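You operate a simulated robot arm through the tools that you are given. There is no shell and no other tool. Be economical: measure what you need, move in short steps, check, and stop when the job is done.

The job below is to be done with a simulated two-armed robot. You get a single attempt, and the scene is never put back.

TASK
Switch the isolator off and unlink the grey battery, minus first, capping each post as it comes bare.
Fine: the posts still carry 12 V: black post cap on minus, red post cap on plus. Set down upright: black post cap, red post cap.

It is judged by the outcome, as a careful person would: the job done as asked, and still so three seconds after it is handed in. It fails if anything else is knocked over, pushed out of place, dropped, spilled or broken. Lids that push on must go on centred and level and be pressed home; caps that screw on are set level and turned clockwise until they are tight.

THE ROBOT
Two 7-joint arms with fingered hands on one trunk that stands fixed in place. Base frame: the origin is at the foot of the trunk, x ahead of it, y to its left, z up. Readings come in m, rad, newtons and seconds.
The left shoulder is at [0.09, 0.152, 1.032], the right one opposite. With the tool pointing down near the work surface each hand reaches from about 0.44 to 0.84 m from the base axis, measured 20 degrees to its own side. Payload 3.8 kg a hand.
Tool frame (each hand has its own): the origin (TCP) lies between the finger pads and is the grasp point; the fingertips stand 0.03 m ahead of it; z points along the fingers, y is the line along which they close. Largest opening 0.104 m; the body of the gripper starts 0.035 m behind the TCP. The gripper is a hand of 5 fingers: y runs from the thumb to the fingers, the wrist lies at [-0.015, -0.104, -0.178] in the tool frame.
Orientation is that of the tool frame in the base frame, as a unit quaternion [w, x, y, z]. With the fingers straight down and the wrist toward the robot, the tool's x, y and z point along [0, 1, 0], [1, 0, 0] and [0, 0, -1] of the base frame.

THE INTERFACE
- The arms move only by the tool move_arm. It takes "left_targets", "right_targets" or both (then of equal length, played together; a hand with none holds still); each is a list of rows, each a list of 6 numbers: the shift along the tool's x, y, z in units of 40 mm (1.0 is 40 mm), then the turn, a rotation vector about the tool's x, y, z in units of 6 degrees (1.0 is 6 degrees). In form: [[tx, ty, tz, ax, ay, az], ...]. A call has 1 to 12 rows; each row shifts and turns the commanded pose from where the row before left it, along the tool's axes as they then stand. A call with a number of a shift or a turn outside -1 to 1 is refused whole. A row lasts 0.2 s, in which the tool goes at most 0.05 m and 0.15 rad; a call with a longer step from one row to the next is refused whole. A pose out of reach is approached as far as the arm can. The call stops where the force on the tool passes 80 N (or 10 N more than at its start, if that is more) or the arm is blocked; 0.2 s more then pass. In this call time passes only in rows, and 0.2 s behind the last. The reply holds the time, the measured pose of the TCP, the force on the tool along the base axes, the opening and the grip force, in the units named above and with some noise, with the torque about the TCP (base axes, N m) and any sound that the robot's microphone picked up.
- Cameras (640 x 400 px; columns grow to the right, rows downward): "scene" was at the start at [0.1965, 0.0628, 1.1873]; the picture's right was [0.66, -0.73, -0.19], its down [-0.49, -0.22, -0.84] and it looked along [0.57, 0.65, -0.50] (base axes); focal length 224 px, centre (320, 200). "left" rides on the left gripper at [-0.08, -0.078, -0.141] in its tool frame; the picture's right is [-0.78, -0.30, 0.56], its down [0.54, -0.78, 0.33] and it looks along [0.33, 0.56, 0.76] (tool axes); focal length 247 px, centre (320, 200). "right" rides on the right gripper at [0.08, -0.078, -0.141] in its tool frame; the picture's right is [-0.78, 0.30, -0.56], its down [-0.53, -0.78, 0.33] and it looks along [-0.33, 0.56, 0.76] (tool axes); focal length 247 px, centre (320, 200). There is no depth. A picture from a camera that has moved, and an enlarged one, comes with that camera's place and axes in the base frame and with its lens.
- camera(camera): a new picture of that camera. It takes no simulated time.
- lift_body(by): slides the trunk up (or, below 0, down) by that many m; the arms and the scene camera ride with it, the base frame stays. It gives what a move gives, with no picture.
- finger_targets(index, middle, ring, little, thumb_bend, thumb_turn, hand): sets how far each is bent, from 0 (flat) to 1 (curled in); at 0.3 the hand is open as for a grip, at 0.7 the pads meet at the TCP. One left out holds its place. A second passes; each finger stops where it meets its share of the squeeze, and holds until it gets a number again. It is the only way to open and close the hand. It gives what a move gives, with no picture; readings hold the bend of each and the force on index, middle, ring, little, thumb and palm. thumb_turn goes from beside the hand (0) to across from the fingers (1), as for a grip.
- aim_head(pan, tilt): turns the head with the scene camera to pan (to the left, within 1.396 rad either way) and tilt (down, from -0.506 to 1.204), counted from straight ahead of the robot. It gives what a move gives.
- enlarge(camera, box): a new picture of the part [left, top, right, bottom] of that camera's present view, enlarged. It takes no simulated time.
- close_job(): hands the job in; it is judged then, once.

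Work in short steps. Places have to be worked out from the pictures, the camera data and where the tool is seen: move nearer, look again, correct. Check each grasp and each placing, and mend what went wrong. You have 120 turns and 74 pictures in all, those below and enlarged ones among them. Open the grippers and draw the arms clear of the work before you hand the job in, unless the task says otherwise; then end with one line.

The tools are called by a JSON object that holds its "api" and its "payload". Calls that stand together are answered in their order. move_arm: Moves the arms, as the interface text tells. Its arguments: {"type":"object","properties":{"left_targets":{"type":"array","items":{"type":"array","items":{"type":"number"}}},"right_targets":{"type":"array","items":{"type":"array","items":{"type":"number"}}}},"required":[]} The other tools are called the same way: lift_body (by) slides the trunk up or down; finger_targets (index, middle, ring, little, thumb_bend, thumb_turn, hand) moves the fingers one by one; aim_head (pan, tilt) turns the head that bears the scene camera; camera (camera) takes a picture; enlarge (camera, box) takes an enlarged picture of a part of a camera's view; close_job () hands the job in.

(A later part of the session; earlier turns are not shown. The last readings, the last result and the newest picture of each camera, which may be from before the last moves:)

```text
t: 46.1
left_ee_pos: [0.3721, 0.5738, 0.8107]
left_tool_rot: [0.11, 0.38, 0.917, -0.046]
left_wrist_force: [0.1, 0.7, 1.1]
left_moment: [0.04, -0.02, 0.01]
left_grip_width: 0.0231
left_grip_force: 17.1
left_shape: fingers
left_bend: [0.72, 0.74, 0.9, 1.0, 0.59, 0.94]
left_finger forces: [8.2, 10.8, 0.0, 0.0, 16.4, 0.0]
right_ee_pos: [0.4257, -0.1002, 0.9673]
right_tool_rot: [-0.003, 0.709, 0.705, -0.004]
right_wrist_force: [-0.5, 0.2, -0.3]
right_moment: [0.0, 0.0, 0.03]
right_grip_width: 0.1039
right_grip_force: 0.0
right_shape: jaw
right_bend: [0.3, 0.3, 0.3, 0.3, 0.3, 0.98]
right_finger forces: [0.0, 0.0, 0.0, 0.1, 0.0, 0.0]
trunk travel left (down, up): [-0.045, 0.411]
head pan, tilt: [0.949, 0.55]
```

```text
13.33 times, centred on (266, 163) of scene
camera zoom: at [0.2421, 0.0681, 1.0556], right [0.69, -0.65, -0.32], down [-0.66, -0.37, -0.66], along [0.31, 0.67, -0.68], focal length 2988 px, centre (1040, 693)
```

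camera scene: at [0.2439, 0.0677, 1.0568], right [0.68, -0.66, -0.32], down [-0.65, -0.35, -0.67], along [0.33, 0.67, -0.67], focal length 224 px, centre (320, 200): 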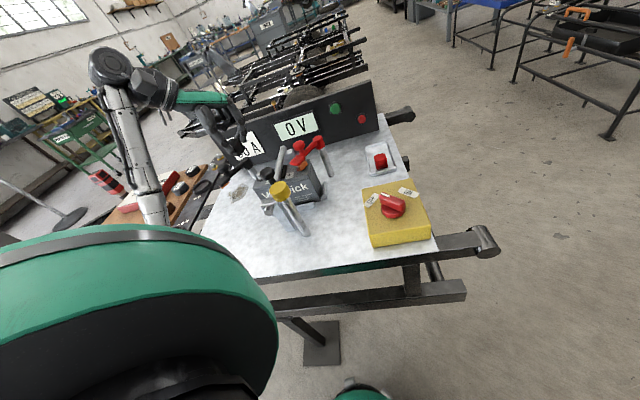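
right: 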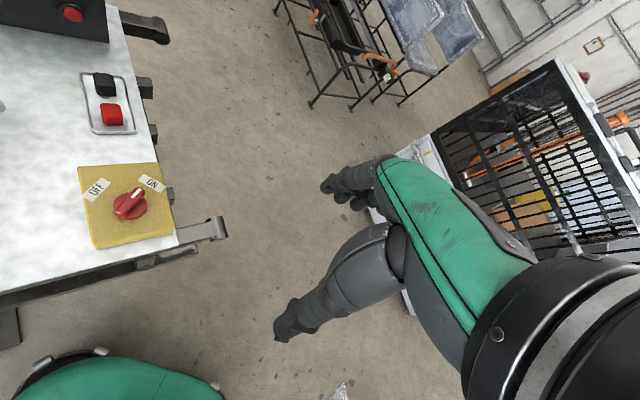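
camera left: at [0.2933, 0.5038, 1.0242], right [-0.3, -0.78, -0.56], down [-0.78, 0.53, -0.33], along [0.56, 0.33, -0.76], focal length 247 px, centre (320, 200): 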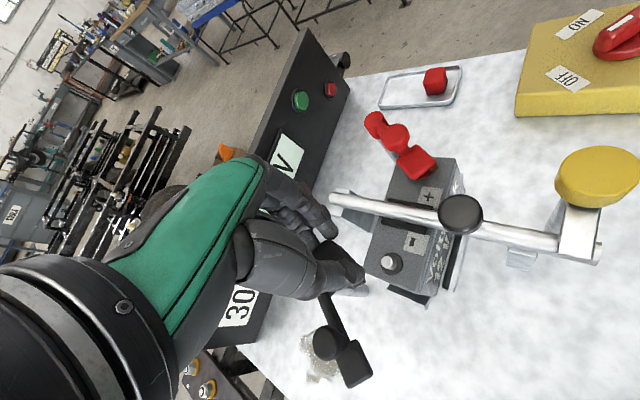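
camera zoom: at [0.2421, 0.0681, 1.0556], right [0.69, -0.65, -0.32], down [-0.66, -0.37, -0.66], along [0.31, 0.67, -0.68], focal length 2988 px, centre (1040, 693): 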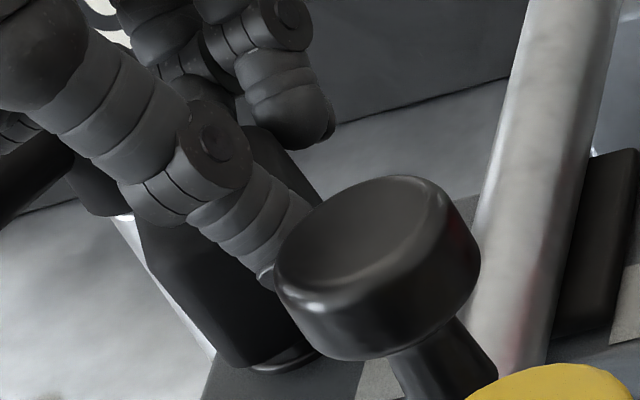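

No contact yet; image fit says the cap is ~4 mm too far toward the bar side. Raise 6 mm, shift 4 mm away, and view from the hand camera also.

{"api": "move_arm", "payload": {"left_targets": [[-0.036, 0, -0.146, 0, 0, 0], [0.1, -0.02, 0, 0, 0, 0]]}}

{"api": "enlarge", "payload": {"camera": "left", "box": [300, 200, 400, 280]}}

{"api": "enlarge", "payload": {"camera": "scene", "box": [248, 148, 284, 178]}}

```text
t: 46.7
left_ee_pos: [0.3689, 0.5739, 0.8157]
left_tool_rot: [0.111, 0.381, 0.917, -0.046]
left_wrist_force: [-0.3, 0.2, 0.4]
left_moment: [-0.02, -0.02, -0.01]
left_grip_width: 0.0236
left_grip_force: 17.1
left_shape: fingers
left_bend: [0.72, 0.74, 0.9, 1.0, 0.59, 0.94]
left_finger forces: [8.0, 9.3, 0.0, 0.0, 16.4, 0.0]
right_ee_pos: [0.4247, -0.0995, 0.9664]
right_tool_rot: [-0.004, 0.708, 0.706, -0.005]
right_wrist_force: [0.0, 0.2, 0.4]
right_moment: [0.02, 0.02, -0.03]
right_grip_width: 0.1037
right_grip_force: 0.0
right_shape: jaw
right_bend: [0.3, 0.3, 0.3, 0.3, 0.3, 0.98]
right_finger forces: [0.1, 0.0, 0.0, 0.0, 0.1, 0.0]
trunk travel left (down, up): [-0.045, 0.411]
head pan, tilt: [0.949, 0.55]
```

```text
5.00 times, centred on (350, 240) of left
camera zoom: at [0.3451, 0.4892, 0.973], right [0.42, -0.84, -0.36], down [-0.86, -0.24, -0.45], along [0.29, 0.49, -0.82], focal length 1235 px, centre (170, 0)
```

zoom: 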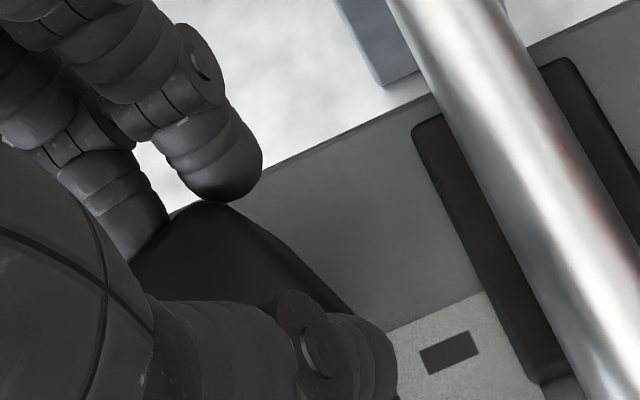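

```text
13.33 times, centred on (266, 163) of scene
camera zoom: at [0.2419, 0.0681, 1.0555], right [0.69, -0.65, -0.32], down [-0.66, -0.37, -0.66], along [0.3, 0.67, -0.68], focal length 2988 px, centre (1040, 693)
```

zoom: 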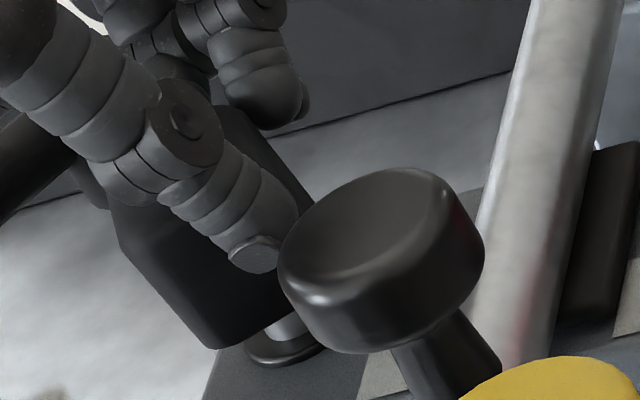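

Cap appears within ~2 mm of the post axis in this view. Descend slowly and feel.

{"api": "move_arm", "payload": {"left_targets": [[0.025, 0, 0, 0, 0, 0], [0.03, 0, 0.12, 0, 0, 0], [0.03, 0, 0.12, 0, 0, 0], [0.03, 0, 0.12, 0, 0, 0], [0.03, 0, 0.12, 0, 0, 0]]}}

```text
t: 47.9
left_ee_pos: [0.3688, 0.5761, 0.7972]
left_tool_rot: [0.112, 0.381, 0.917, -0.042]
left_wrist_force: [3.6, 5.6, 20.2]
left_moment: [-0.06, -0.1, 0.0]
left_grip_width: 0.0223
left_grip_force: 17.8
left_shape: fingers
left_bend: [0.73, 0.75, 0.9, 1.0, 0.62, 0.93]
left_finger forces: [8.1, 13.4, 0.0, 0.0, 14.1, 0.1]
right_ee_pos: [0.4259, -0.1028, 0.968]
right_tool_rot: [-0.004, 0.709, 0.705, -0.002]
right_wrist_force: [0.2, -0.3, 0.2]
right_moment: [0.02, -0.02, 0.01]
right_grip_width: 0.1038
right_grip_force: 0.0
right_shape: jaw
right_bend: [0.3, 0.3, 0.3, 0.3, 0.3, 0.98]
right_finger forces: [0.0, 0.0, 0.0, 0.0, 0.1, 0.0]
trunk travel left (down, up): [-0.045, 0.411]
head pan, tilt: [0.949, 0.55]
```

Contact (20 N) at TCP z 0.797, about where the cap would be home. Look.

{"api": "enlarge", "payload": {"camera": "scene", "box": [244, 144, 286, 179]}}

```text
11.43 times, centred on (265, 162) of scene
camera zoom: at [0.2404, 0.0669, 1.0563], right [0.69, -0.64, -0.32], down [-0.66, -0.37, -0.66], along [0.3, 0.67, -0.68], focal length 2561 px, centre (949, 640)
```

zoom: 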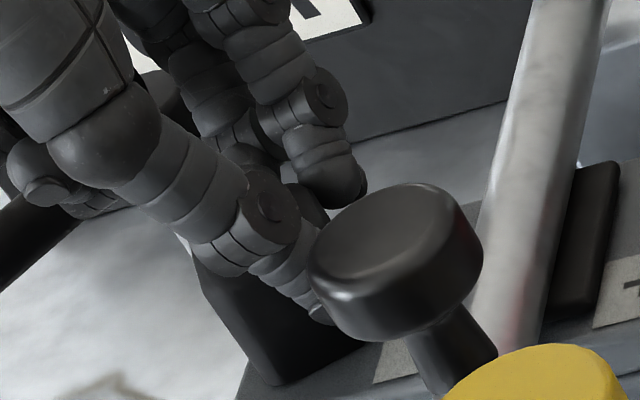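

The cap now covers post and ring. Press home with a bit more downward travel.

{"api": "move_arm", "payload": {"left_targets": [[0.03, 0, 0.12, 0, 0, 0], [0.03, 0, 0.12, 0, 0, 0], [0.03, 0, 0.12, 0, 0, 0]]}}

```text
t: 48.7
left_ee_pos: [0.3667, 0.5732, 0.7839]
left_tool_rot: [0.113, 0.382, 0.916, -0.042]
left_wrist_force: [9.3, -2.5, 38.8]
left_moment: [-0.34, -0.33, -0.08]
left_grip_width: 0.0171
left_grip_force: 21.7
left_shape: fingers
left_bend: [0.73, 0.76, 0.9, 1.0, 0.64, 0.93]
left_finger forces: [12.8, 11.7, 0.1, 0.0, 19.6, 0.0]
right_ee_pos: [0.424, -0.1055, 0.9695]
right_tool_rot: [-0.005, 0.71, 0.705, -0.001]
right_wrist_force: [0.2, 0.5, 0.7]
right_moment: [-0.02, 0.02, 0.01]
right_grip_width: 0.1037
right_grip_force: 0.0
right_shape: jaw
right_bend: [0.3, 0.3, 0.3, 0.3, 0.3, 0.98]
right_finger forces: [0.0, 0.0, 0.1, 0.0, 0.1, 0.1]
trunk travel left (down, up): [-0.045, 0.411]
head pan, tilt: [0.949, 0.55]
```

The hand dropped 13 mm further; stop pressing. Open moderately, rise along vertical and inspect.

{"api": "finger_targets", "payload": {"hand": "left", "index": 0.5, "middle": 0.5, "thumb_bend": 0.45}}

{"api": "move_arm", "payload": {"left_targets": [[-0.12, 0, -0.49, 0, 0, 0], [-0.2, 0, -0.8, 0, 0, 0], [-0.2, 0, -0.8, 0, 0, 0], [-0.2, 0, -0.8, 0, 0, 0]]}}

{"api": "enlarge", "payload": {"camera": "scene", "box": [230, 130, 300, 185]}}

```text
t: 49.7
left_ee_pos: [0.3655, 0.5728, 0.7841]
left_tool_rot: [0.112, 0.381, 0.917, -0.043]
left_wrist_force: [-0.5, -4.0, 38.4]
left_moment: [0.17, -0.61, -0.04]
left_grip_width: 0.0425
left_grip_force: 18.9
left_shape: fingers
left_bend: [0.72, 0.54, 0.9, 1.0, 0.45, 0.97]
left_finger forces: [29.7, 8.1, 0.0, 0.1, 0.4, 0.1]
right_ee_pos: [0.4232, -0.1056, 0.9681]
right_tool_rot: [-0.005, 0.709, 0.705, -0.002]
right_wrist_force: [0.1, -0.7, -0.6]
right_moment: [0.03, -0.01, 0.0]
right_grip_width: 0.1038
right_grip_force: 0.0
right_shape: jaw
right_bend: [0.3, 0.3, 0.3, 0.3, 0.3, 0.98]
right_finger forces: [0.0, 0.1, 0.1, 0.0, 0.1, 0.0]
trunk travel left (down, up): [-0.045, 0.411]
head pan, tilt: [0.949, 0.55]
```

```text
t: 50.7
left_ee_pos: [0.3692, 0.5748, 0.9016]
left_tool_rot: [0.111, 0.38, 0.917, -0.047]
left_wrist_force: [0.9, -0.1, 0.7]
left_moment: [-0.01, 0.01, 0.0]
left_grip_width: 0.0586
left_grip_force: 0.1
left_shape: fingers
left_bend: [0.5, 0.5, 0.9, 1.0, 0.45, 0.97]
left_finger forces: [0.0, 0.0, 0.0, 0.1, 0.1, 0.1]
right_ee_pos: [0.4251, -0.102, 0.9673]
right_tool_rot: [-0.004, 0.709, 0.705, -0.003]
right_wrist_force: [-0.3, 0.1, -0.5]
right_moment: [0.0, -0.01, 0.02]
right_grip_width: 0.104
right_grip_force: 0.1
right_shape: jaw
right_bend: [0.3, 0.3, 0.3, 0.3, 0.3, 0.98]
right_finger forces: [0.0, 0.0, 0.0, 0.1, 0.0, 0.1]
trunk travel left (down, up): [-0.045, 0.411]
head pan, tilt: [0.949, 0.55]
```

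```text
7.27 times, centred on (265, 158) of scene
camera zoom: at [0.2407, 0.0679, 1.0551], right [0.69, -0.64, -0.33], down [-0.66, -0.38, -0.65], along [0.29, 0.67, -0.69], focal length 1630 px, centre (720, 509)
```

zoom: 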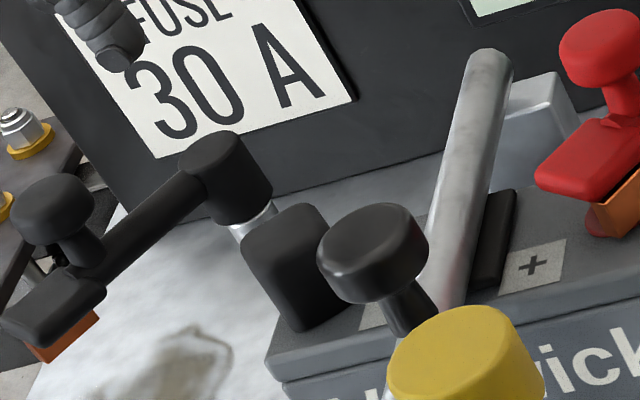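

The black cap stands on the minus post and looks level. I untilt the hand and inspect with the hand camera whether it's home.

{"api": "move_arm", "payload": {"left_targets": [[0, 0, 0, 0, 0.8, 0], [0, 0, 0, 0, 0.8, 0], [0.2, -0.4, 0, 0, 0.7, 0]]}}

{"api": "enlarge", "payload": {"camera": "left", "box": [270, 160, 450, 310]}}

```text
t: 51.5
left_ee_pos: [0.3495, 0.5704, 0.8976]
left_tool_rot: [0.0, 0.384, 0.923, 0.0]
left_wrist_force: [0.8, 0.1, 0.0]
left_moment: [0.01, -0.01, 0.02]
left_grip_width: 0.0586
left_grip_force: 0.1
left_shape: fingers
left_bend: [0.5, 0.5, 0.9, 1.0, 0.45, 0.97]
left_finger forces: [0.1, 0.0, 0.0, 0.0, 0.0, 0.1]
right_ee_pos: [0.4256, -0.1016, 0.9682]
right_tool_rot: [-0.004, 0.709, 0.705, -0.003]
right_wrist_force: [-0.8, -0.1, -0.4]
right_moment: [-0.01, 0.0, 0.0]
right_grip_width: 0.1035
right_grip_force: 0.2
right_shape: jaw
right_bend: [0.3, 0.3, 0.3, 0.3, 0.3, 0.98]
right_finger forces: [0.0, 0.0, 0.0, 0.1, 0.1, 0.0]
trunk travel left (down, up): [-0.045, 0.411]
head pan, tilt: [0.949, 0.55]
```

```text
2.67 times, centred on (360, 235) of left
camera zoom: at [0.3518, 0.4584, 1.0405], right [0.34, -0.76, -0.56], down [-0.93, -0.17, -0.33], along [0.16, 0.63, -0.76], focal length 659 px, centre (213, 107)
```

zoom: 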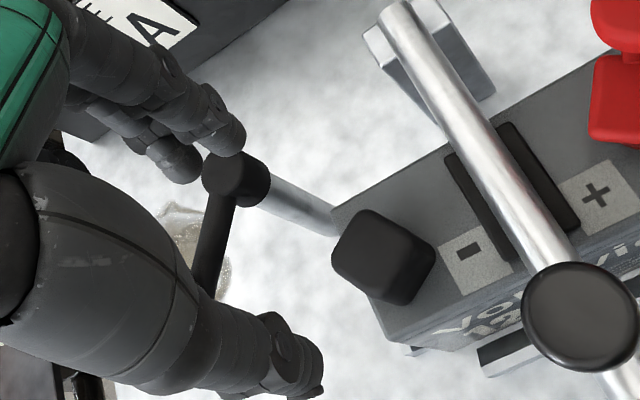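

It looks centred and level. To be sure it's home I close the fingertips and press down on its top (cap centre ≈ tool (−12,+6) mm).

{"api": "finger_targets", "payload": {"hand": "left", "index": 0.7, "middle": 0.7, "thumb_bend": 0.7}}

{"api": "move_arm", "payload": {"left_targets": [[-0.25, 0.12, 0.5, 0, 0, 0], [0, 0, 0.8, 0, 0, 0], [0, 0, 0.5, 0, 0, 0], [0, 0, 0.25, 0, 0, 0], [0, 0, 0.15, 0, 0, 0], [0, 0, 0.15, 0, 0, 0]]}}

```text
t: 52.5
left_ee_pos: [0.3505, 0.5691, 0.898]
left_tool_rot: [0.001, 0.384, 0.924, 0.0]
left_wrist_force: [-0.7, -0.5, -0.3]
left_moment: [-0.01, 0.03, 0.02]
left_grip_width: 0.0014
left_grip_force: 0.1
left_shape: fingers
left_bend: [0.7, 0.7, 0.9, 1.0, 0.7, 0.97]
left_finger forces: [0.1, 0.0, 0.0, 0.1, 0.0, 0.0]
right_ee_pos: [0.4262, -0.1014, 0.9673]
right_tool_rot: [-0.004, 0.71, 0.704, -0.003]
right_wrist_force: [0.3, -0.3, 0.0]
right_moment: [0.0, 0.0, -0.02]
right_grip_width: 0.1038
right_grip_force: 0.0
right_shape: jaw
right_bend: [0.3, 0.3, 0.3, 0.3, 0.3, 0.98]
right_finger forces: [0.1, 0.0, 0.0, 0.1, 0.0, 0.0]
trunk travel left (down, up): [-0.045, 0.411]
head pan, tilt: [0.949, 0.55]
```

```text
t: 53.9
left_ee_pos: [0.3601, 0.5654, 0.8156]
left_tool_rot: [0.005, 0.382, 0.924, 0.012]
left_wrist_force: [-1.4, 2.7, 58.2]
left_moment: [-0.3, -0.24, 0.0]
left_grip_width: 0.0008
left_grip_force: 29.1
left_shape: fingers
left_bend: [0.69, 0.7, 0.9, 1.0, 0.71, 0.98]
left_finger forces: [23.8, 2.3, 0.0, 0.1, 32.4, 0.0]
right_ee_pos: [0.4209, -0.1078, 0.9711]
right_tool_rot: [-0.004, 0.71, 0.704, 0.001]
right_wrist_force: [0.3, 0.1, 0.1]
right_moment: [-0.01, 0.0, 0.02]
right_grip_width: 0.1037
right_grip_force: 0.1
right_shape: jaw
right_bend: [0.3, 0.3, 0.3, 0.3, 0.3, 0.98]
right_finger forces: [0.0, 0.0, 0.0, 0.1, 0.0, 0.0]
trunk travel left (down, up): [-0.045, 0.411]
head pan, tilt: [0.949, 0.55]
```

58 N with no further travel: the black cap is home. Next the plus link: knob ≈(0.465,0.493), boot ≈(0.441,0.487), pivot ≈(0.52,0.50); it should swing toward −y. Rise and turn the hand to yaw −82°.

{"api": "move_arm", "payload": {"left_targets": [[0, 0, -0.5, 0, 0, 0], [0, 0, -1, 0, 0, 0], [0, 0, -1, 0, 0, 0], [0, 0, 0, 0, 0, 1], [0, 0, 0, 0, 0, 1], [0, 0, 0, 0, 0, 1], [0, 0, 0, 0, 0, 1], [0, 0, 0, 0, 0, 1], [0, 0, 0, 0, 0, 1], [0, 0, 0, 0, 0, 1], [0, 0, 0, 0, 0, 1], [0, 0, 0, 0, 0, 1]]}}

{"api": "move_arm", "payload": {"left_targets": [[0, 0, 0, 0, 0, 1], [0, 0, 0, 0, 0, 1], [0, 0, 0, 0, 0, 1], [0, 0, 0, 0, 0, 1], [0, 0, 0, 0, 0, 1], [0, 0, 0, 0, 0, 1], [0, 0, 0, 0, 0, 1], [0, 0, 0, 0, 0, 1], [0, 0, 0, 0, 0, 1], [0, 0, 0, 0, 0, 1], [0, 0, 0, 0, 0, 1], [0, 0, 0, 0, 0, 1]]}}

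{"api": "finger_targets", "payload": {"hand": "left", "index": 0.4, "middle": 0.4, "thumb_bend": 0.42}}

```text
t: 56.5
left_ee_pos: [0.3617, 0.5672, 0.9045]
left_tool_rot: [0.0, 0.761, 0.649, 0.0]
left_wrist_force: [-0.8, 0.1, -1.0]
left_moment: [0.03, -0.02, 0.0]
left_grip_width: 0.0003
left_grip_force: 0.1
left_shape: fingers
left_bend: [0.7, 0.7, 0.9, 1.0, 0.7, 0.98]
left_finger forces: [0.0, 0.1, 0.1, 0.0, 0.1, 0.1]
right_ee_pos: [0.4264, -0.1013, 0.9681]
right_tool_rot: [-0.004, 0.71, 0.704, -0.004]
right_wrist_force: [-0.1, 0.1, -0.4]
right_moment: [-0.03, 0.02, -0.02]
right_grip_width: 0.1037
right_grip_force: 0.0
right_shape: jaw
right_bend: [0.3, 0.3, 0.3, 0.3, 0.3, 0.98]
right_finger forces: [0.1, 0.0, 0.1, 0.0, 0.1, 0.1]
trunk travel left (down, up): [-0.045, 0.411]
head pan, tilt: [0.949, 0.55]
```

```text
t: 59.1
left_ee_pos: [0.3668, 0.5468, 0.9028]
left_tool_rot: [0.0, 0.994, 0.105, 0.004]
left_wrist_force: [0.2, -0.5, -0.4]
left_moment: [-0.01, -0.03, 0.02]
left_grip_width: 0.001
left_grip_force: 0.1
left_shape: fingers
left_bend: [0.7, 0.7, 0.9, 1.0, 0.7, 0.98]
left_finger forces: [0.0, 0.0, 0.0, 0.0, 0.0, 0.0]
left hand out of reach, approached as far as the arm can: row 11, 12
right_ee_pos: [0.426, -0.1025, 0.9673]
right_tool_rot: [-0.004, 0.71, 0.704, -0.003]
right_wrist_force: [-0.1, 0.6, -0.5]
right_moment: [0.01, -0.02, -0.01]
right_grip_width: 0.1038
right_grip_force: 0.1
right_shape: jaw
right_bend: [0.3, 0.3, 0.3, 0.3, 0.3, 0.98]
right_finger forces: [0.0, 0.0, 0.0, 0.0, 0.0, 0.0]
trunk travel left (down, up): [-0.045, 0.411]
head pan, tilt: [0.949, 0.55]
```

```text
t: 60.1
left_ee_pos: [0.3669, 0.5462, 0.9028]
left_tool_rot: [-0.001, 0.994, 0.106, 0.003]
left_wrist_force: [0.2, -0.1, -0.3]
left_moment: [-0.05, 0.0, 0.0]
left_grip_width: 0.075
left_grip_force: 0.2
left_shape: fingers
left_bend: [0.4, 0.4, 0.9, 1.0, 0.42, 0.98]
left_finger forces: [0.0, 0.1, 0.1, 0.0, 0.0, 0.1]
right_ee_pos: [0.4259, -0.1026, 0.9683]
right_tool_rot: [-0.004, 0.71, 0.704, -0.004]
right_wrist_force: [0.0, 0.1, 0.8]
right_moment: [0.01, -0.01, 0.01]
right_grip_width: 0.1039
right_grip_force: 0.1
right_shape: jaw
right_bend: [0.3, 0.3, 0.3, 0.3, 0.3, 0.98]
right_finger forces: [0.0, 0.0, 0.1, 0.0, 0.0, 0.1]
trunk travel left (down, up): [-0.045, 0.411]
head pan, tilt: [0.949, 0.55]
```

Yaw is −78°, good. Move above the red knob and look.

{"api": "move_arm", "payload": {"left_targets": [[0.7, 0.6, 0, 0, 0, 0], [0.7, 0.6, 0, 0, 0, 0], [0.7, 0.6, 0, 0, 0, 0]]}}

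{"api": "enlarge", "payload": {"camera": "left", "box": [240, 150, 480, 330]}}

```text
t: 60.9
left_ee_pos: [0.4624, 0.4915, 0.9049]
left_tool_rot: [0.0, 0.994, 0.107, 0.003]
left_wrist_force: [0.7, 0.1, 0.3]
left_moment: [0.0, 0.01, -0.01]
left_grip_width: 0.0751
left_grip_force: 0.0
left_shape: fingers
left_bend: [0.4, 0.4, 0.9, 1.0, 0.42, 0.98]
left_finger forces: [0.0, 0.0, 0.0, 0.0, 0.0, 0.1]
right_ee_pos: [0.4257, -0.1038, 0.9665]
right_tool_rot: [-0.005, 0.71, 0.704, -0.003]
right_wrist_force: [-0.1, 0.6, 0.5]
right_moment: [-0.02, 0.01, 0.0]
right_grip_width: 0.1041
right_grip_force: 0.0
right_shape: jaw
right_bend: [0.3, 0.3, 0.3, 0.3, 0.3, 0.98]
right_finger forces: [0.0, 0.0, 0.0, 0.1, 0.0, 0.1]
trunk travel left (down, up): [-0.045, 0.411]
head pan, tilt: [0.949, 0.55]
```

```text
2.22 times, centred on (360, 240) of left
camera zoom: at [0.3663, 0.5501, 1.0467], right [-0.82, 0.12, -0.56], down [0.36, 0.87, -0.33], along [0.45, -0.47, -0.76], focal length 549 px, centre (231, 111)
```

zoom: 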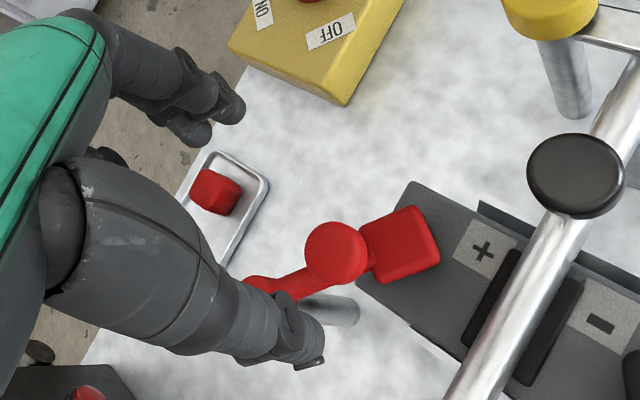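

Knob is right under the TCP. Descend to z≈0.81 and close on it.

{"api": "move_arm", "payload": {"left_targets": [[0.03, 0, 0.8, 0, 0, 0], [0, 0, 0.8, 0, 0, 0], [0, 0, 0.75, 0, 0, 0]]}}

{"api": "finger_targets", "payload": {"hand": "left", "index": 0.72, "middle": 0.72, "thumb_bend": 0.72}}

```text
t: 61.7
left_ee_pos: [0.4632, 0.4954, 0.8099]
left_tool_rot: [0.001, 0.994, 0.107, 0.003]
left_wrist_force: [-0.3, 0.1, 0.6]
left_moment: [-0.01, 0.0, 0.0]
left_grip_width: 0.0751
left_grip_force: 0.1
left_shape: fingers
left_bend: [0.4, 0.4, 0.9, 1.0, 0.42, 0.98]
left_finger forces: [0.1, 0.0, 0.0, 0.1, 0.0, 0.0]
right_ee_pos: [0.4262, -0.1024, 0.9684]
right_tool_rot: [-0.004, 0.709, 0.705, -0.002]
right_wrist_force: [-0.7, -0.4, 0.0]
right_moment: [0.0, 0.0, -0.02]
right_grip_width: 0.104
right_grip_force: 0.1
right_shape: jaw
right_bend: [0.3, 0.3, 0.3, 0.3, 0.3, 0.98]
right_finger forces: [0.1, 0.1, 0.1, 0.0, 0.1, 0.1]
trunk travel left (down, up): [-0.045, 0.411]
head pan, tilt: [0.949, 0.55]
```

```text
t: 62.7
left_ee_pos: [0.4637, 0.4948, 0.8112]
left_tool_rot: [0.0, 0.994, 0.106, 0.003]
left_wrist_force: [3.0, -3.6, 1.9]
left_moment: [-0.08, -0.06, -0.08]
left_grip_width: 0.0225
left_grip_force: 9.3
left_shape: fingers
left_bend: [0.61, 0.66, 0.9, 1.0, 0.64, 0.97]
left_finger forces: [6.7, 4.7, 0.1, 0.0, 7.2, 0.1]
right_ee_pos: [0.4252, -0.1032, 0.9686]
right_tool_rot: [-0.004, 0.71, 0.704, -0.003]
right_wrist_force: [0.7, -0.5, -0.6]
right_moment: [0.03, -0.02, -0.02]
right_grip_width: 0.1041
right_grip_force: 0.1
right_shape: jaw
right_bend: [0.3, 0.3, 0.3, 0.3, 0.3, 0.98]
right_finger forces: [0.0, 0.0, 0.0, 0.0, 0.1, 0.0]
trunk travel left (down, up): [-0.045, 0.411]
head pan, tilt: [0.949, 0.55]
```

Knob gripped by all three. Swing it gently toward −y (tool +y), first with a small translation and then with rotation.

{"api": "move_arm", "payload": {"left_targets": [[0, 0.2, 0, 0, 0, 0], [0, 0.2, 0, 0, 0, -0.5], [0, 0.15, 0, 0, 0, -1]]}}

{"api": "enlarge", "payload": {"camera": "scene", "box": [240, 110, 400, 220]}}

```text
t: 63.5
left_ee_pos: [0.4708, 0.4716, 0.8101]
left_tool_rot: [0.0, 0.983, 0.186, 0.005]
left_wrist_force: [6.2, 5.3, 11.1]
left_moment: [0.19, -0.09, 0.07]
left_grip_width: 0.0217
left_grip_force: 10.9
left_shape: fingers
left_bend: [0.62, 0.72, 0.9, 1.0, 0.64, 0.96]
left_finger forces: [6.8, 2.8, 0.0, 0.1, 12.6, 0.0]
right_ee_pos: [0.4248, -0.1022, 0.9678]
right_tool_rot: [-0.005, 0.71, 0.704, -0.004]
right_wrist_force: [-0.1, 0.4, 0.0]
right_moment: [0.02, 0.0, -0.02]
right_grip_width: 0.104
right_grip_force: 0.1
right_shape: jaw
right_bend: [0.3, 0.3, 0.3, 0.3, 0.3, 0.98]
right_finger forces: [0.0, 0.0, 0.0, 0.0, 0.0, 0.1]
trunk travel left (down, up): [-0.045, 0.411]
head pan, tilt: [0.949, 0.55]
```

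```text
3.64 times, centred on (320, 165) of scene
camera zoom: at [0.2393, 0.0687, 1.0543], right [0.7, -0.63, -0.33], down [-0.66, -0.4, -0.64], along [0.27, 0.67, -0.69], focal length 815 px, centre (320, 327)
```

zoom: 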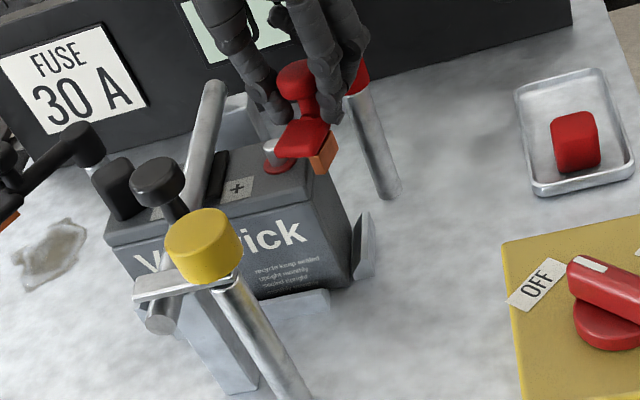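

The plus link swung off its post. Continue swinging about the pivot another ~60°.

{"api": "move_arm", "payload": {"left_targets": [[0.02, 0.145, 0, 0, 0, -1], [0.02, 0.145, 0, 0, 0, -1], [0.02, 0.145, 0, 0, 0, -1], [0.02, 0.145, 0, 0, 0, -1], [0.02, 0.145, 0, 0, 0, -1]]}}

{"api": "move_arm", "payload": {"left_targets": [[0.02, 0.145, 0, 0, 0, -1], [0.02, 0.145, 0, 0, 0, -1], [0.02, 0.145, 0, 0, 0, -1], [0.02, 0.145, 0, 0, 0, -1], [0.02, 0.145, 0, 0, 0, -1]]}}

{"api": "finger_targets", "payload": {"hand": "left", "index": 0.4, "middle": 0.4, "thumb_bend": 0.4}}

{"api": "move_arm", "payload": {"left_targets": [[0, 0, -0.8, 0, 0, 0], [0, 0, -1, 0, 0, 0], [0, 0, -1, 0, 0, 0]]}}

{"api": "enlarge", "payload": {"camera": "scene", "box": [240, 110, 400, 220]}}

```text
t: 64.7
left_ee_pos: [0.4875, 0.4507, 0.8101]
left_tool_rot: [0.001, 0.901, 0.434, 0.004]
left_wrist_force: [6.7, 9.9, 21.1]
left_moment: [0.36, -0.02, 0.03]
left_grip_width: 0.0227
left_grip_force: 16.5
left_shape: fingers
left_bend: [0.62, 0.72, 0.9, 1.0, 0.63, 0.98]
left_finger forces: [8.0, 7.9, 0.1, 0.0, 17.1, 0.0]
right_ee_pos: [0.4235, -0.1027, 0.9698]
right_tool_rot: [-0.004, 0.71, 0.704, -0.002]
right_wrist_force: [0.0, 1.0, 1.0]
right_moment: [-0.01, 0.0, 0.0]
right_grip_width: 0.1038
right_grip_force: 0.1
right_shape: jaw
right_bend: [0.3, 0.3, 0.3, 0.3, 0.3, 0.98]
right_finger forces: [0.0, 0.0, 0.1, 0.0, 0.1, 0.0]
trunk travel left (down, up): [-0.045, 0.411]
head pan, tilt: [0.949, 0.55]
```

```text
t: 65.9
left_ee_pos: [0.5169, 0.4398, 0.8098]
left_tool_rot: [0.001, 0.758, 0.653, 0.005]
left_wrist_force: [2.2, 9.1, 19.3]
left_moment: [0.28, 0.03, 0.0]
left_grip_width: 0.0222
left_grip_force: 15.2
left_shape: fingers
left_bend: [0.62, 0.72, 0.9, 1.0, 0.64, 0.98]
left_finger forces: [7.4, 9.1, 0.1, 0.0, 14.4, 0.0]
right_ee_pos: [0.4242, -0.1027, 0.9684]
right_tool_rot: [-0.004, 0.711, 0.704, -0.002]
right_wrist_force: [0.3, -0.4, -0.6]
right_moment: [0.0, -0.02, 0.0]
right_grip_width: 0.1039
right_grip_force: 0.1
right_shape: jaw
right_bend: [0.3, 0.3, 0.3, 0.3, 0.3, 0.98]
right_finger forces: [0.0, 0.0, 0.0, 0.0, 0.0, 0.0]
trunk travel left (down, up): [-0.045, 0.411]
head pan, tilt: [0.949, 0.55]
```

```text
t: 66.9
left_ee_pos: [0.5158, 0.4392, 0.8085]
left_tool_rot: [0.001, 0.759, 0.651, 0.003]
left_wrist_force: [-0.6, 0.1, 1.1]
left_moment: [-0.02, 0.03, -0.01]
left_grip_width: 0.0774
left_grip_force: 0.1
left_shape: fingers
left_bend: [0.4, 0.4, 0.9, 1.0, 0.4, 0.98]
left_finger forces: [0.1, 0.1, 0.0, 0.1, 0.1, 0.0]
right_ee_pos: [0.4253, -0.1024, 0.9684]
right_tool_rot: [-0.005, 0.711, 0.704, -0.002]
right_wrist_force: [0.2, 0.2, 0.4]
right_moment: [-0.02, 0.0, 0.01]
right_grip_width: 0.1038
right_grip_force: 0.1
right_shape: jaw
right_bend: [0.3, 0.3, 0.3, 0.3, 0.3, 0.98]
right_finger forces: [0.0, 0.1, 0.0, 0.0, 0.0, 0.0]
trunk travel left (down, up): [-0.045, 0.411]
head pan, tilt: [0.949, 0.55]
```

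```text
t: 67.7
left_ee_pos: [0.5155, 0.4419, 0.9229]
left_tool_rot: [0.002, 0.759, 0.651, 0.002]
left_wrist_force: [0.3, -1.1, 0.0]
left_moment: [0.01, -0.01, -0.02]
left_grip_width: 0.0775
left_grip_force: 0.0
left_shape: fingers
left_bend: [0.4, 0.4, 0.9, 1.0, 0.4, 0.98]
left_finger forces: [0.1, 0.0, 0.0, 0.0, 0.0, 0.0]
right_ee_pos: [0.4251, -0.1033, 0.9683]
right_tool_rot: [-0.005, 0.71, 0.704, -0.003]
right_wrist_force: [-0.6, -0.9, -0.4]
right_moment: [0.01, 0.0, 0.01]
right_grip_width: 0.1039
right_grip_force: 0.0
right_shape: jaw
right_bend: [0.3, 0.3, 0.3, 0.3, 0.3, 0.98]
right_finger forces: [0.0, 0.0, 0.1, 0.0, 0.0, 0.1]
trunk travel left (down, up): [-0.045, 0.411]
head pan, tilt: [0.949, 0.55]
```

```text
3.64 times, centred on (320, 165) of scene
camera zoom: at [0.2386, 0.0682, 1.0541], right [0.7, -0.63, -0.33], down [-0.66, -0.4, -0.64], along [0.27, 0.67, -0.7], focal length 815 px, centre (320, 327)
```

zoom: 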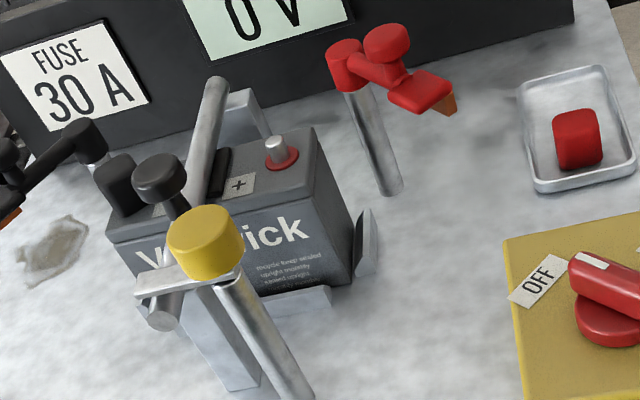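

The plus post is bare. Now the red cap at ≈(0.604,0.391): I approach it at yaw +45° so the hand stays clear of the swung red link.

{"api": "move_arm", "payload": {"left_targets": [[0, 0, 0, 0, 0, -1], [0, 0, 0, 0, 0, -1], [0, 0, 0, 0, 0, -1], [0, 0, 0, 0, 0, -1], [0, 0, 0, 0, 0, -1], [0, 0, 0, 0, 0, -1], [0, 0, 0, 0, 0, -1], [0, 0, 0, 0, 0, -1], [0, 0, 0, 0, 0, -1], [-0.82, 0.22, 0, 0, 0, 0], [-0.82, 0.22, 0, 0, 0, 0], [-0.82, 0.22, 0, 0, 0, 0]]}}

{"api": "move_arm", "payload": {"left_targets": [[0, 0, 1, 0, 0, 0], [0, 0, 1, 0, 0, 0], [0, 0, 0.8, 0, 0, 0]]}}

{"api": "enlarge", "payload": {"camera": "left", "box": [260, 170, 420, 290]}}

```text
t: 70.3
left_ee_pos: [0.6042, 0.3882, 0.9209]
left_tool_rot: [0.003, 0.382, 0.924, 0.002]
left_wrist_force: [0.5, -0.3, 0.6]
left_moment: [0.0, 0.04, 0.05]
left_grip_width: 0.0773
left_grip_force: 0.0
left_shape: fingers
left_bend: [0.4, 0.4, 0.9, 1.0, 0.4, 0.98]
left_finger forces: [0.1, 0.1, 0.0, 0.1, 0.0, 0.1]
right_ee_pos: [0.4263, -0.1027, 0.9671]
right_tool_rot: [-0.005, 0.71, 0.704, -0.003]
right_wrist_force: [0.5, 0.6, -0.4]
right_moment: [0.02, 0.02, -0.02]
right_grip_width: 0.1038
right_grip_force: 0.0
right_shape: jaw
right_bend: [0.3, 0.3, 0.3, 0.3, 0.3, 0.98]
right_finger forces: [0.0, 0.0, 0.1, 0.1, 0.1, 0.0]
trunk travel left (down, up): [-0.045, 0.411]
head pan, tilt: [0.949, 0.55]
```

```text
t: 71.1
left_ee_pos: [0.6057, 0.3928, 0.8068]
left_tool_rot: [0.002, 0.381, 0.925, 0.002]
left_wrist_force: [-0.6, -0.2, 1.1]
left_moment: [0.01, -0.01, -0.03]
left_grip_width: 0.0776
left_grip_force: 0.1
left_shape: fingers
left_bend: [0.4, 0.4, 0.9, 1.0, 0.4, 0.98]
left_finger forces: [0.0, 0.0, 0.1, 0.0, 0.0, 0.0]
right_ee_pos: [0.4262, -0.1034, 0.9683]
right_tool_rot: [-0.004, 0.711, 0.704, -0.003]
right_wrist_force: [-0.1, 0.2, -0.7]
right_moment: [0.01, 0.01, -0.05]
right_grip_width: 0.1038
right_grip_force: 0.0
right_shape: jaw
right_bend: [0.3, 0.3, 0.3, 0.3, 0.3, 0.98]
right_finger forces: [0.1, 0.0, 0.1, 0.0, 0.0, 0.0]
trunk travel left (down, up): [-0.045, 0.411]
head pan, tilt: [0.949, 0.55]
```

```text
3.33 times, centred on (340, 230) of left
camera zoom: at [0.6059, 0.2803, 0.9494], right [0.35, -0.76, -0.56], down [-0.92, -0.17, -0.34], along [0.16, 0.63, -0.76], focal length 823 px, centre (253, 100)
```

zoom: 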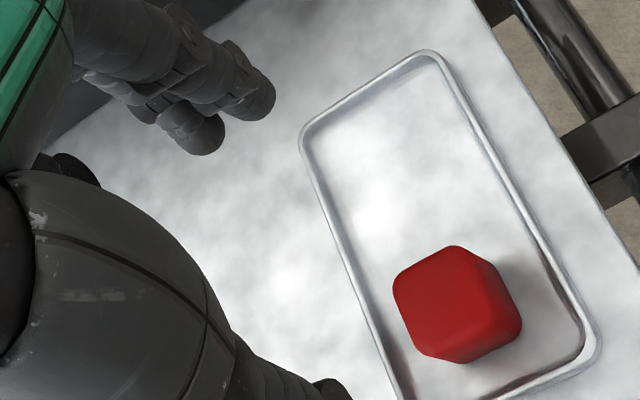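

Red cap centre is ~7 mm toward tool −x. Correct, descend to z≈0.714 and close gently.

{"api": "move_arm", "payload": {"left_targets": [[-0.16, 0, 0.77, 0, 0, 0], [0, 0, 0.77, 0, 0, 0], [0, 0, 0.75, 0, 0, 0]]}}

{"api": "finger_targets", "payload": {"hand": "left", "index": 0.55, "middle": 0.55, "thumb_bend": 0.55}}

{"api": "finger_targets", "payload": {"hand": "left", "index": 0.69, "middle": 0.69, "thumb_bend": 0.69}}

```text
t: 71.9
left_ee_pos: [0.6088, 0.3868, 0.7178]
left_tool_rot: [0.003, 0.38, 0.925, 0.002]
left_wrist_force: [0.6, 1.0, 0.1]
left_moment: [0.04, 0.02, 0.01]
left_grip_width: 0.0779
left_grip_force: 0.1
left_shape: fingers
left_bend: [0.4, 0.4, 0.9, 1.0, 0.4, 0.98]
left_finger forces: [0.0, 0.1, 0.0, 0.1, 0.0, 0.0]
right_ee_pos: [0.4268, -0.1018, 0.968]
right_tool_rot: [-0.005, 0.709, 0.705, -0.002]
right_wrist_force: [0.2, -0.7, -0.1]
right_moment: [-0.01, 0.01, 0.01]
right_grip_width: 0.104
right_grip_force: 0.1
right_shape: jaw
right_bend: [0.3, 0.3, 0.3, 0.3, 0.3, 0.98]
right_finger forces: [0.1, 0.0, 0.1, 0.0, 0.1, 0.0]
trunk travel left (down, up): [-0.045, 0.411]
head pan, tilt: [0.949, 0.55]
```

```text
t: 72.9
left_ee_pos: [0.608, 0.3867, 0.7178]
left_tool_rot: [0.002, 0.381, 0.924, 0.001]
left_wrist_force: [0.7, 0.5, 0.7]
left_moment: [0.04, -0.01, 0.02]
left_grip_width: 0.0395
left_grip_force: 0.1
left_shape: fingers
left_bend: [0.55, 0.55, 0.9, 1.0, 0.55, 0.98]
left_finger forces: [0.1, 0.0, 0.0, 0.0, 0.1, 0.1]
right_ee_pos: [0.426, -0.1019, 0.9684]
right_tool_rot: [-0.005, 0.71, 0.704, -0.003]
right_wrist_force: [0.3, 0.0, -0.6]
right_moment: [0.05, 0.02, -0.01]
right_grip_width: 0.1036
right_grip_force: 0.1
right_shape: jaw
right_bend: [0.3, 0.3, 0.3, 0.3, 0.3, 0.98]
right_finger forces: [0.0, 0.0, 0.0, 0.0, 0.0, 0.0]
trunk travel left (down, up): [-0.045, 0.411]
head pan, tilt: [0.949, 0.55]
```

```text
t: 73.9
left_ee_pos: [0.61, 0.386, 0.7176]
left_tool_rot: [0.003, 0.381, 0.925, 0.001]
left_wrist_force: [0.8, -0.6, -0.2]
left_moment: [0.0, -0.01, 0.03]
left_grip_width: 0.0255
left_grip_force: 8.9
left_shape: fingers
left_bend: [0.62, 0.65, 0.9, 1.0, 0.6, 0.96]
left_finger forces: [4.9, 3.9, 0.0, 0.1, 8.7, 0.1]
right_ee_pos: [0.4262, -0.1027, 0.9685]
right_tool_rot: [-0.005, 0.71, 0.705, -0.002]
right_wrist_force: [0.1, 0.7, 0.3]
right_moment: [-0.04, -0.03, 0.0]
right_grip_width: 0.1037
right_grip_force: 0.0
right_shape: jaw
right_bend: [0.3, 0.3, 0.3, 0.3, 0.3, 0.98]
right_finger forces: [0.0, 0.1, 0.0, 0.0, 0.1, 0.1]
trunk travel left (down, up): [-0.045, 0.411]
head pan, tilt: [0.949, 0.55]
```

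Red cap gripped (25.5 mm, 9 N). Lift, carry over toward the plus post high above the red link, and turn to yaw 0.

{"api": "move_arm", "payload": {"left_targets": [[0, 0, -0.5, 0, 0, 0], [0, 0, -1, 0, 0, 0], [0, 0, -1, 0, 0, 0], [0, 0, -1, 0, 0, 0], [0, 0, -1, 0, 0, 0], [0.9, -0.25, 0, 0, 0, 0], [0.9, -0.25, 0, 0, 0, 0], [0.9, -0.25, 0, 0, 0, 0], [0.9, -0.25, 0, 0, 0, 0], [0.9, -0.25, 0, 0, 0, 0]]}}

{"api": "move_arm", "payload": {"left_targets": [[0, 0, 0, 0, 0, 1], [0, 0, 0, 0, 0, 1], [0, 0, 0, 0, 0, 1], [0, 0, 0, 0, 0, 1], [0, 0, 0, 0, 0, 1], [0, 0, 0, 0, 0, 1], [0, 0, 0, 0, 0, 1], [0, 0, 0, 0, 0, 0.5]]}}

{"api": "enlarge", "payload": {"camera": "left", "box": [280, 200, 420, 310]}}

{"api": "enlarge", "payload": {"camera": "scene", "box": [270, 90, 350, 155]}}

```text
t: 76.1
left_ee_pos: [0.4429, 0.4747, 0.9003]
left_tool_rot: [0.002, 0.381, 0.925, 0.002]
left_wrist_force: [-0.5, 0.7, -0.9]
left_moment: [-0.02, -0.05, 0.0]
left_grip_width: 0.0252
left_grip_force: 8.3
left_shape: fingers
left_bend: [0.62, 0.65, 0.9, 1.0, 0.6, 0.96]
left_finger forces: [4.9, 3.6, 0.0, 0.0, 8.5, 0.0]
right_ee_pos: [0.4238, -0.1018, 0.9695]
right_tool_rot: [-0.005, 0.711, 0.703, -0.001]
right_wrist_force: [0.2, -0.1, 1.1]
right_moment: [0.01, 0.0, 0.0]
right_grip_width: 0.1039
right_grip_force: 0.0
right_shape: jaw
right_bend: [0.3, 0.3, 0.3, 0.3, 0.3, 0.98]
right_finger forces: [0.0, 0.0, 0.0, 0.1, 0.0, 0.1]
trunk travel left (down, up): [-0.045, 0.411]
head pan, tilt: [0.949, 0.55]
```

```text
t: 77.9
left_ee_pos: [0.4448, 0.4774, 0.897]
left_tool_rot: [0.002, 0.706, 0.708, 0.002]
left_wrist_force: [0.5, -0.2, -0.9]
left_moment: [-0.02, 0.01, 0.0]
left_grip_width: 0.0254
left_grip_force: 8.5
left_shape: fingers
left_bend: [0.62, 0.65, 0.9, 1.0, 0.6, 0.96]
left_finger forces: [4.8, 3.7, 0.1, 0.0, 8.5, 0.0]
right_ee_pos: [0.427, -0.1035, 0.9677]
right_tool_rot: [-0.005, 0.71, 0.704, -0.003]
right_wrist_force: [0.5, 0.1, 0.4]
right_moment: [0.04, -0.01, 0.04]
right_grip_width: 0.104
right_grip_force: 0.0
right_shape: jaw
right_bend: [0.3, 0.3, 0.3, 0.3, 0.3, 0.98]
right_finger forces: [0.0, 0.0, 0.0, 0.0, 0.0, 0.0]
trunk travel left (down, up): [-0.045, 0.411]
head pan, tilt: [0.949, 0.55]
```

```text
3.64 times, centred on (350, 255) of left
camera zoom: at [0.3675, 0.3964, 1.0389], right [-0.29, -0.78, -0.56], down [-0.78, 0.53, -0.34], along [0.56, 0.34, -0.76], focal length 898 px, centre (211, 0)
```

zoom: 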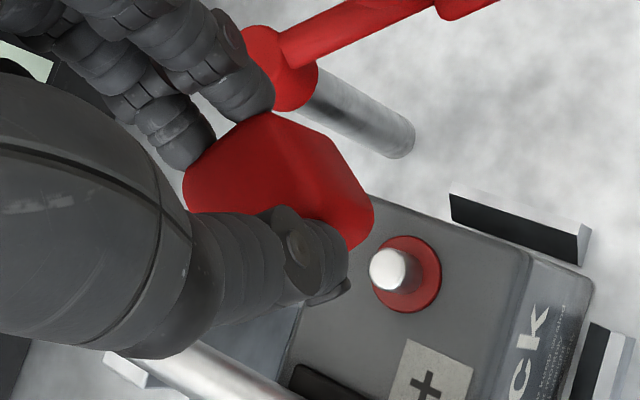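

```text
6.15 times, centred on (310, 122) of scene
camera zoom: at [0.2388, 0.0688, 1.0536], right [0.7, -0.63, -0.33], down [-0.66, -0.4, -0.64], along [0.27, 0.66, -0.7], focal length 1379 px, centre (382, 677)
```

zoom: 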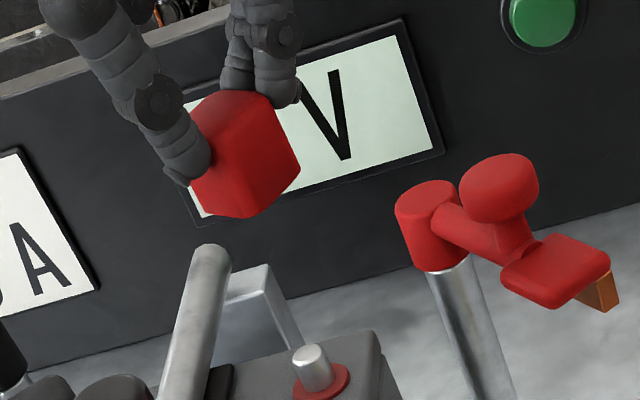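

Post at ≈(0.4425,0.488,0.771). Scene view shows the cap level one way; I turn to yaw +45° briefly to check the other tilt axis.

{"api": "move_arm", "payload": {"left_targets": [[0, 0, 0, 0, 0, -1], [0, 0, 0, 0, 0, -1], [0, 0, 0, 0, 0, -1], [0, 0, 0, 0, 0, -1], [0, 0, 0, 0, 0, -1], [0, 0, 0, 0, 0, -1], [0, 0, 0, 0, 0, -1], [0, 0, 0, 0, 0, -1]]}}

{"api": "enlarge", "payload": {"camera": "scene", "box": [270, 95, 330, 155]}}

```text
t: 79.7
left_ee_pos: [0.4473, 0.4766, 0.8978]
left_tool_rot: [0.003, 0.356, 0.934, 0.0]
left_wrist_force: [0.0, 1.3, -0.3]
left_moment: [0.0, -0.01, -0.01]
left_grip_width: 0.0251
left_grip_force: 8.2
left_shape: fingers
left_bend: [0.62, 0.65, 0.9, 1.0, 0.6, 0.96]
left_finger forces: [4.9, 3.7, 0.0, 0.1, 8.6, 0.0]
right_ee_pos: [0.4254, -0.1034, 0.9684]
right_tool_rot: [-0.005, 0.71, 0.704, -0.002]
right_wrist_force: [0.3, -1.3, -0.2]
right_moment: [0.01, 0.02, 0.01]
right_grip_width: 0.1038
right_grip_force: 0.0
right_shape: jaw
right_bend: [0.3, 0.3, 0.3, 0.3, 0.3, 0.98]
right_finger forces: [0.1, 0.0, 0.0, 0.0, 0.1, 0.1]
trunk travel left (down, up): [-0.045, 0.411]
head pan, tilt: [0.949, 0.55]
```

```text
6.67 times, centred on (300, 125) of scene
camera zoom: at [0.2386, 0.0687, 1.0536], right [0.7, -0.63, -0.33], down [-0.66, -0.4, -0.64], along [0.27, 0.66, -0.7], focal length 1494 px, centre (453, 700)
```

zoom: 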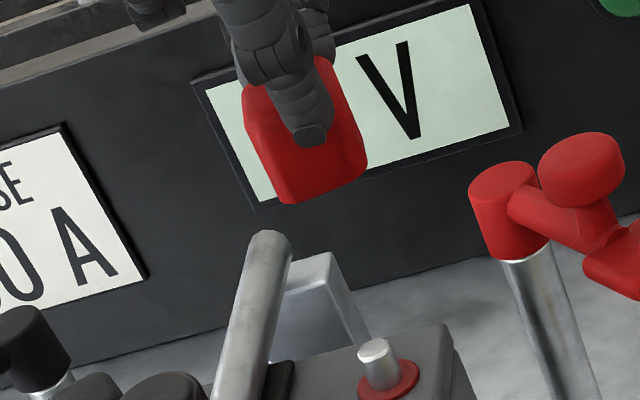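

Cap tilts ~5° the same way; cap centre ≈ tool (−2,−3) mm. Return to yaw 0, counter-tilt 5°, centre over the post and lower to just above it.

{"api": "move_arm", "payload": {"left_targets": [[0, 0, 0, 0, 0, 1], [0, 0, 0, 0, 0, 1], [0, 0, 0, 0, 0, 1], [0, 0, 0, 0, 0, 1], [0, 0, 0, 0, 0, 1], [0, 0, 0, 0, 0, 1], [0, 0, 0, 0, 0, 1], [0, 0, 0, 0, 0, 1]]}}

{"api": "move_arm", "payload": {"left_targets": [[0, 0, 0, 0, -0.8, 0], [0.435, -0.04, 0, 0, 0, 0], [0.08, 0, 0.9, 0, 0, 0], [0.06, 0, 0.7, 0, 0, 0]]}}

```text
t: 81.5
left_ee_pos: [0.4461, 0.4761, 0.8985]
left_tool_rot: [0.002, 0.707, 0.708, 0.001]
left_wrist_force: [-0.2, 0.3, -0.3]
left_moment: [0.01, 0.01, 0.0]
left_grip_width: 0.0248
left_grip_force: 8.6
left_shape: fingers
left_bend: [0.62, 0.65, 0.9, 1.0, 0.6, 0.96]
left_finger forces: [4.8, 3.6, 0.1, 0.0, 8.5, 0.0]
right_ee_pos: [0.4269, -0.103, 0.9687]
right_tool_rot: [-0.006, 0.71, 0.704, -0.002]
right_wrist_force: [-0.4, 0.0, 0.6]
right_moment: [0.05, 0.03, -0.02]
right_grip_width: 0.104
right_grip_force: 0.1
right_shape: jaw
right_bend: [0.3, 0.3, 0.3, 0.3, 0.3, 0.98]
right_finger forces: [0.0, 0.0, 0.1, 0.1, 0.0, 0.1]
trunk travel left (down, up): [-0.045, 0.411]
head pan, tilt: [0.949, 0.55]
```

```text
t: 82.5
left_ee_pos: [0.4441, 0.4934, 0.8311]
left_tool_rot: [0.031, 0.706, 0.707, -0.027]
left_wrist_force: [-0.4, 0.9, 0.0]
left_moment: [-0.02, 0.0, 0.01]
left_grip_width: 0.0252
left_grip_force: 8.4
left_shape: fingers
left_bend: [0.62, 0.65, 0.9, 1.0, 0.6, 0.96]
left_finger forces: [4.9, 3.6, 0.0, 0.1, 8.5, 0.1]
right_ee_pos: [0.4257, -0.1021, 0.9686]
right_tool_rot: [-0.005, 0.71, 0.704, -0.002]
right_wrist_force: [0.1, 0.9, 0.8]
right_moment: [0.01, -0.01, -0.03]
right_grip_width: 0.104
right_grip_force: 0.0
right_shape: jaw
right_bend: [0.3, 0.3, 0.3, 0.3, 0.3, 0.98]
right_finger forces: [0.1, 0.0, 0.0, 0.0, 0.0, 0.1]
trunk travel left (down, up): [-0.045, 0.411]
head pan, tilt: [0.949, 0.55]
```

At z 0.831, close to target. Check alignment in the scene view.

{"api": "enlarge", "payload": {"camera": "scene", "box": [285, 112, 327, 152]}}

```text
10.00 times, centred on (306, 132) of scene
camera zoom: at [0.2386, 0.0689, 1.0535], right [0.7, -0.63, -0.33], down [-0.66, -0.4, -0.63], along [0.27, 0.66, -0.7], focal length 2241 px, centre (460, 880)
```

zoom: 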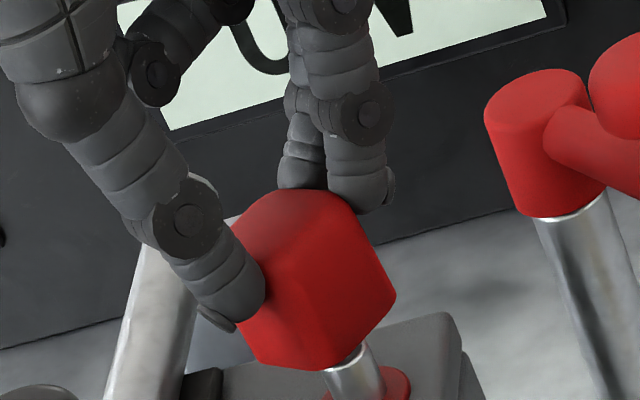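

Alignment looks within ~2 mm. Tiny shift and descend slowly to contact.

{"api": "move_arm", "payload": {"left_targets": [[0.04, 0.015, 0, 0, 0, 0], [0.012, 0, 0.15, 0, 0, 0], [0.012, 0, 0.15, 0, 0, 0], [0.012, 0, 0.15, 0, 0, 0], [0.012, 0, 0.15, 0, 0, 0]]}}

```text
t: 83.7
left_ee_pos: [0.4443, 0.4945, 0.8084]
left_tool_rot: [0.031, 0.705, 0.708, -0.026]
left_wrist_force: [0.7, -1.2, 2.2]
left_moment: [-0.03, 0.03, 0.0]
left_grip_width: 0.0254
left_grip_force: 9.4
left_shape: fingers
left_bend: [0.62, 0.65, 0.9, 1.0, 0.6, 0.96]
left_finger forces: [5.4, 3.8, 0.0, 0.0, 8.6, 0.1]
right_ee_pos: [0.4262, -0.1028, 0.9682]
right_tool_rot: [-0.005, 0.71, 0.704, -0.002]
right_wrist_force: [-0.2, -0.8, -0.2]
right_moment: [0.03, 0.0, -0.01]
right_grip_width: 0.1036
right_grip_force: 0.2
right_shape: jaw
right_bend: [0.3, 0.3, 0.3, 0.3, 0.3, 0.98]
right_finger forces: [0.0, 0.0, 0.1, 0.0, 0.1, 0.0]
trunk travel left (down, up): [-0.045, 0.411]
head pan, tilt: [0.949, 0.55]
```

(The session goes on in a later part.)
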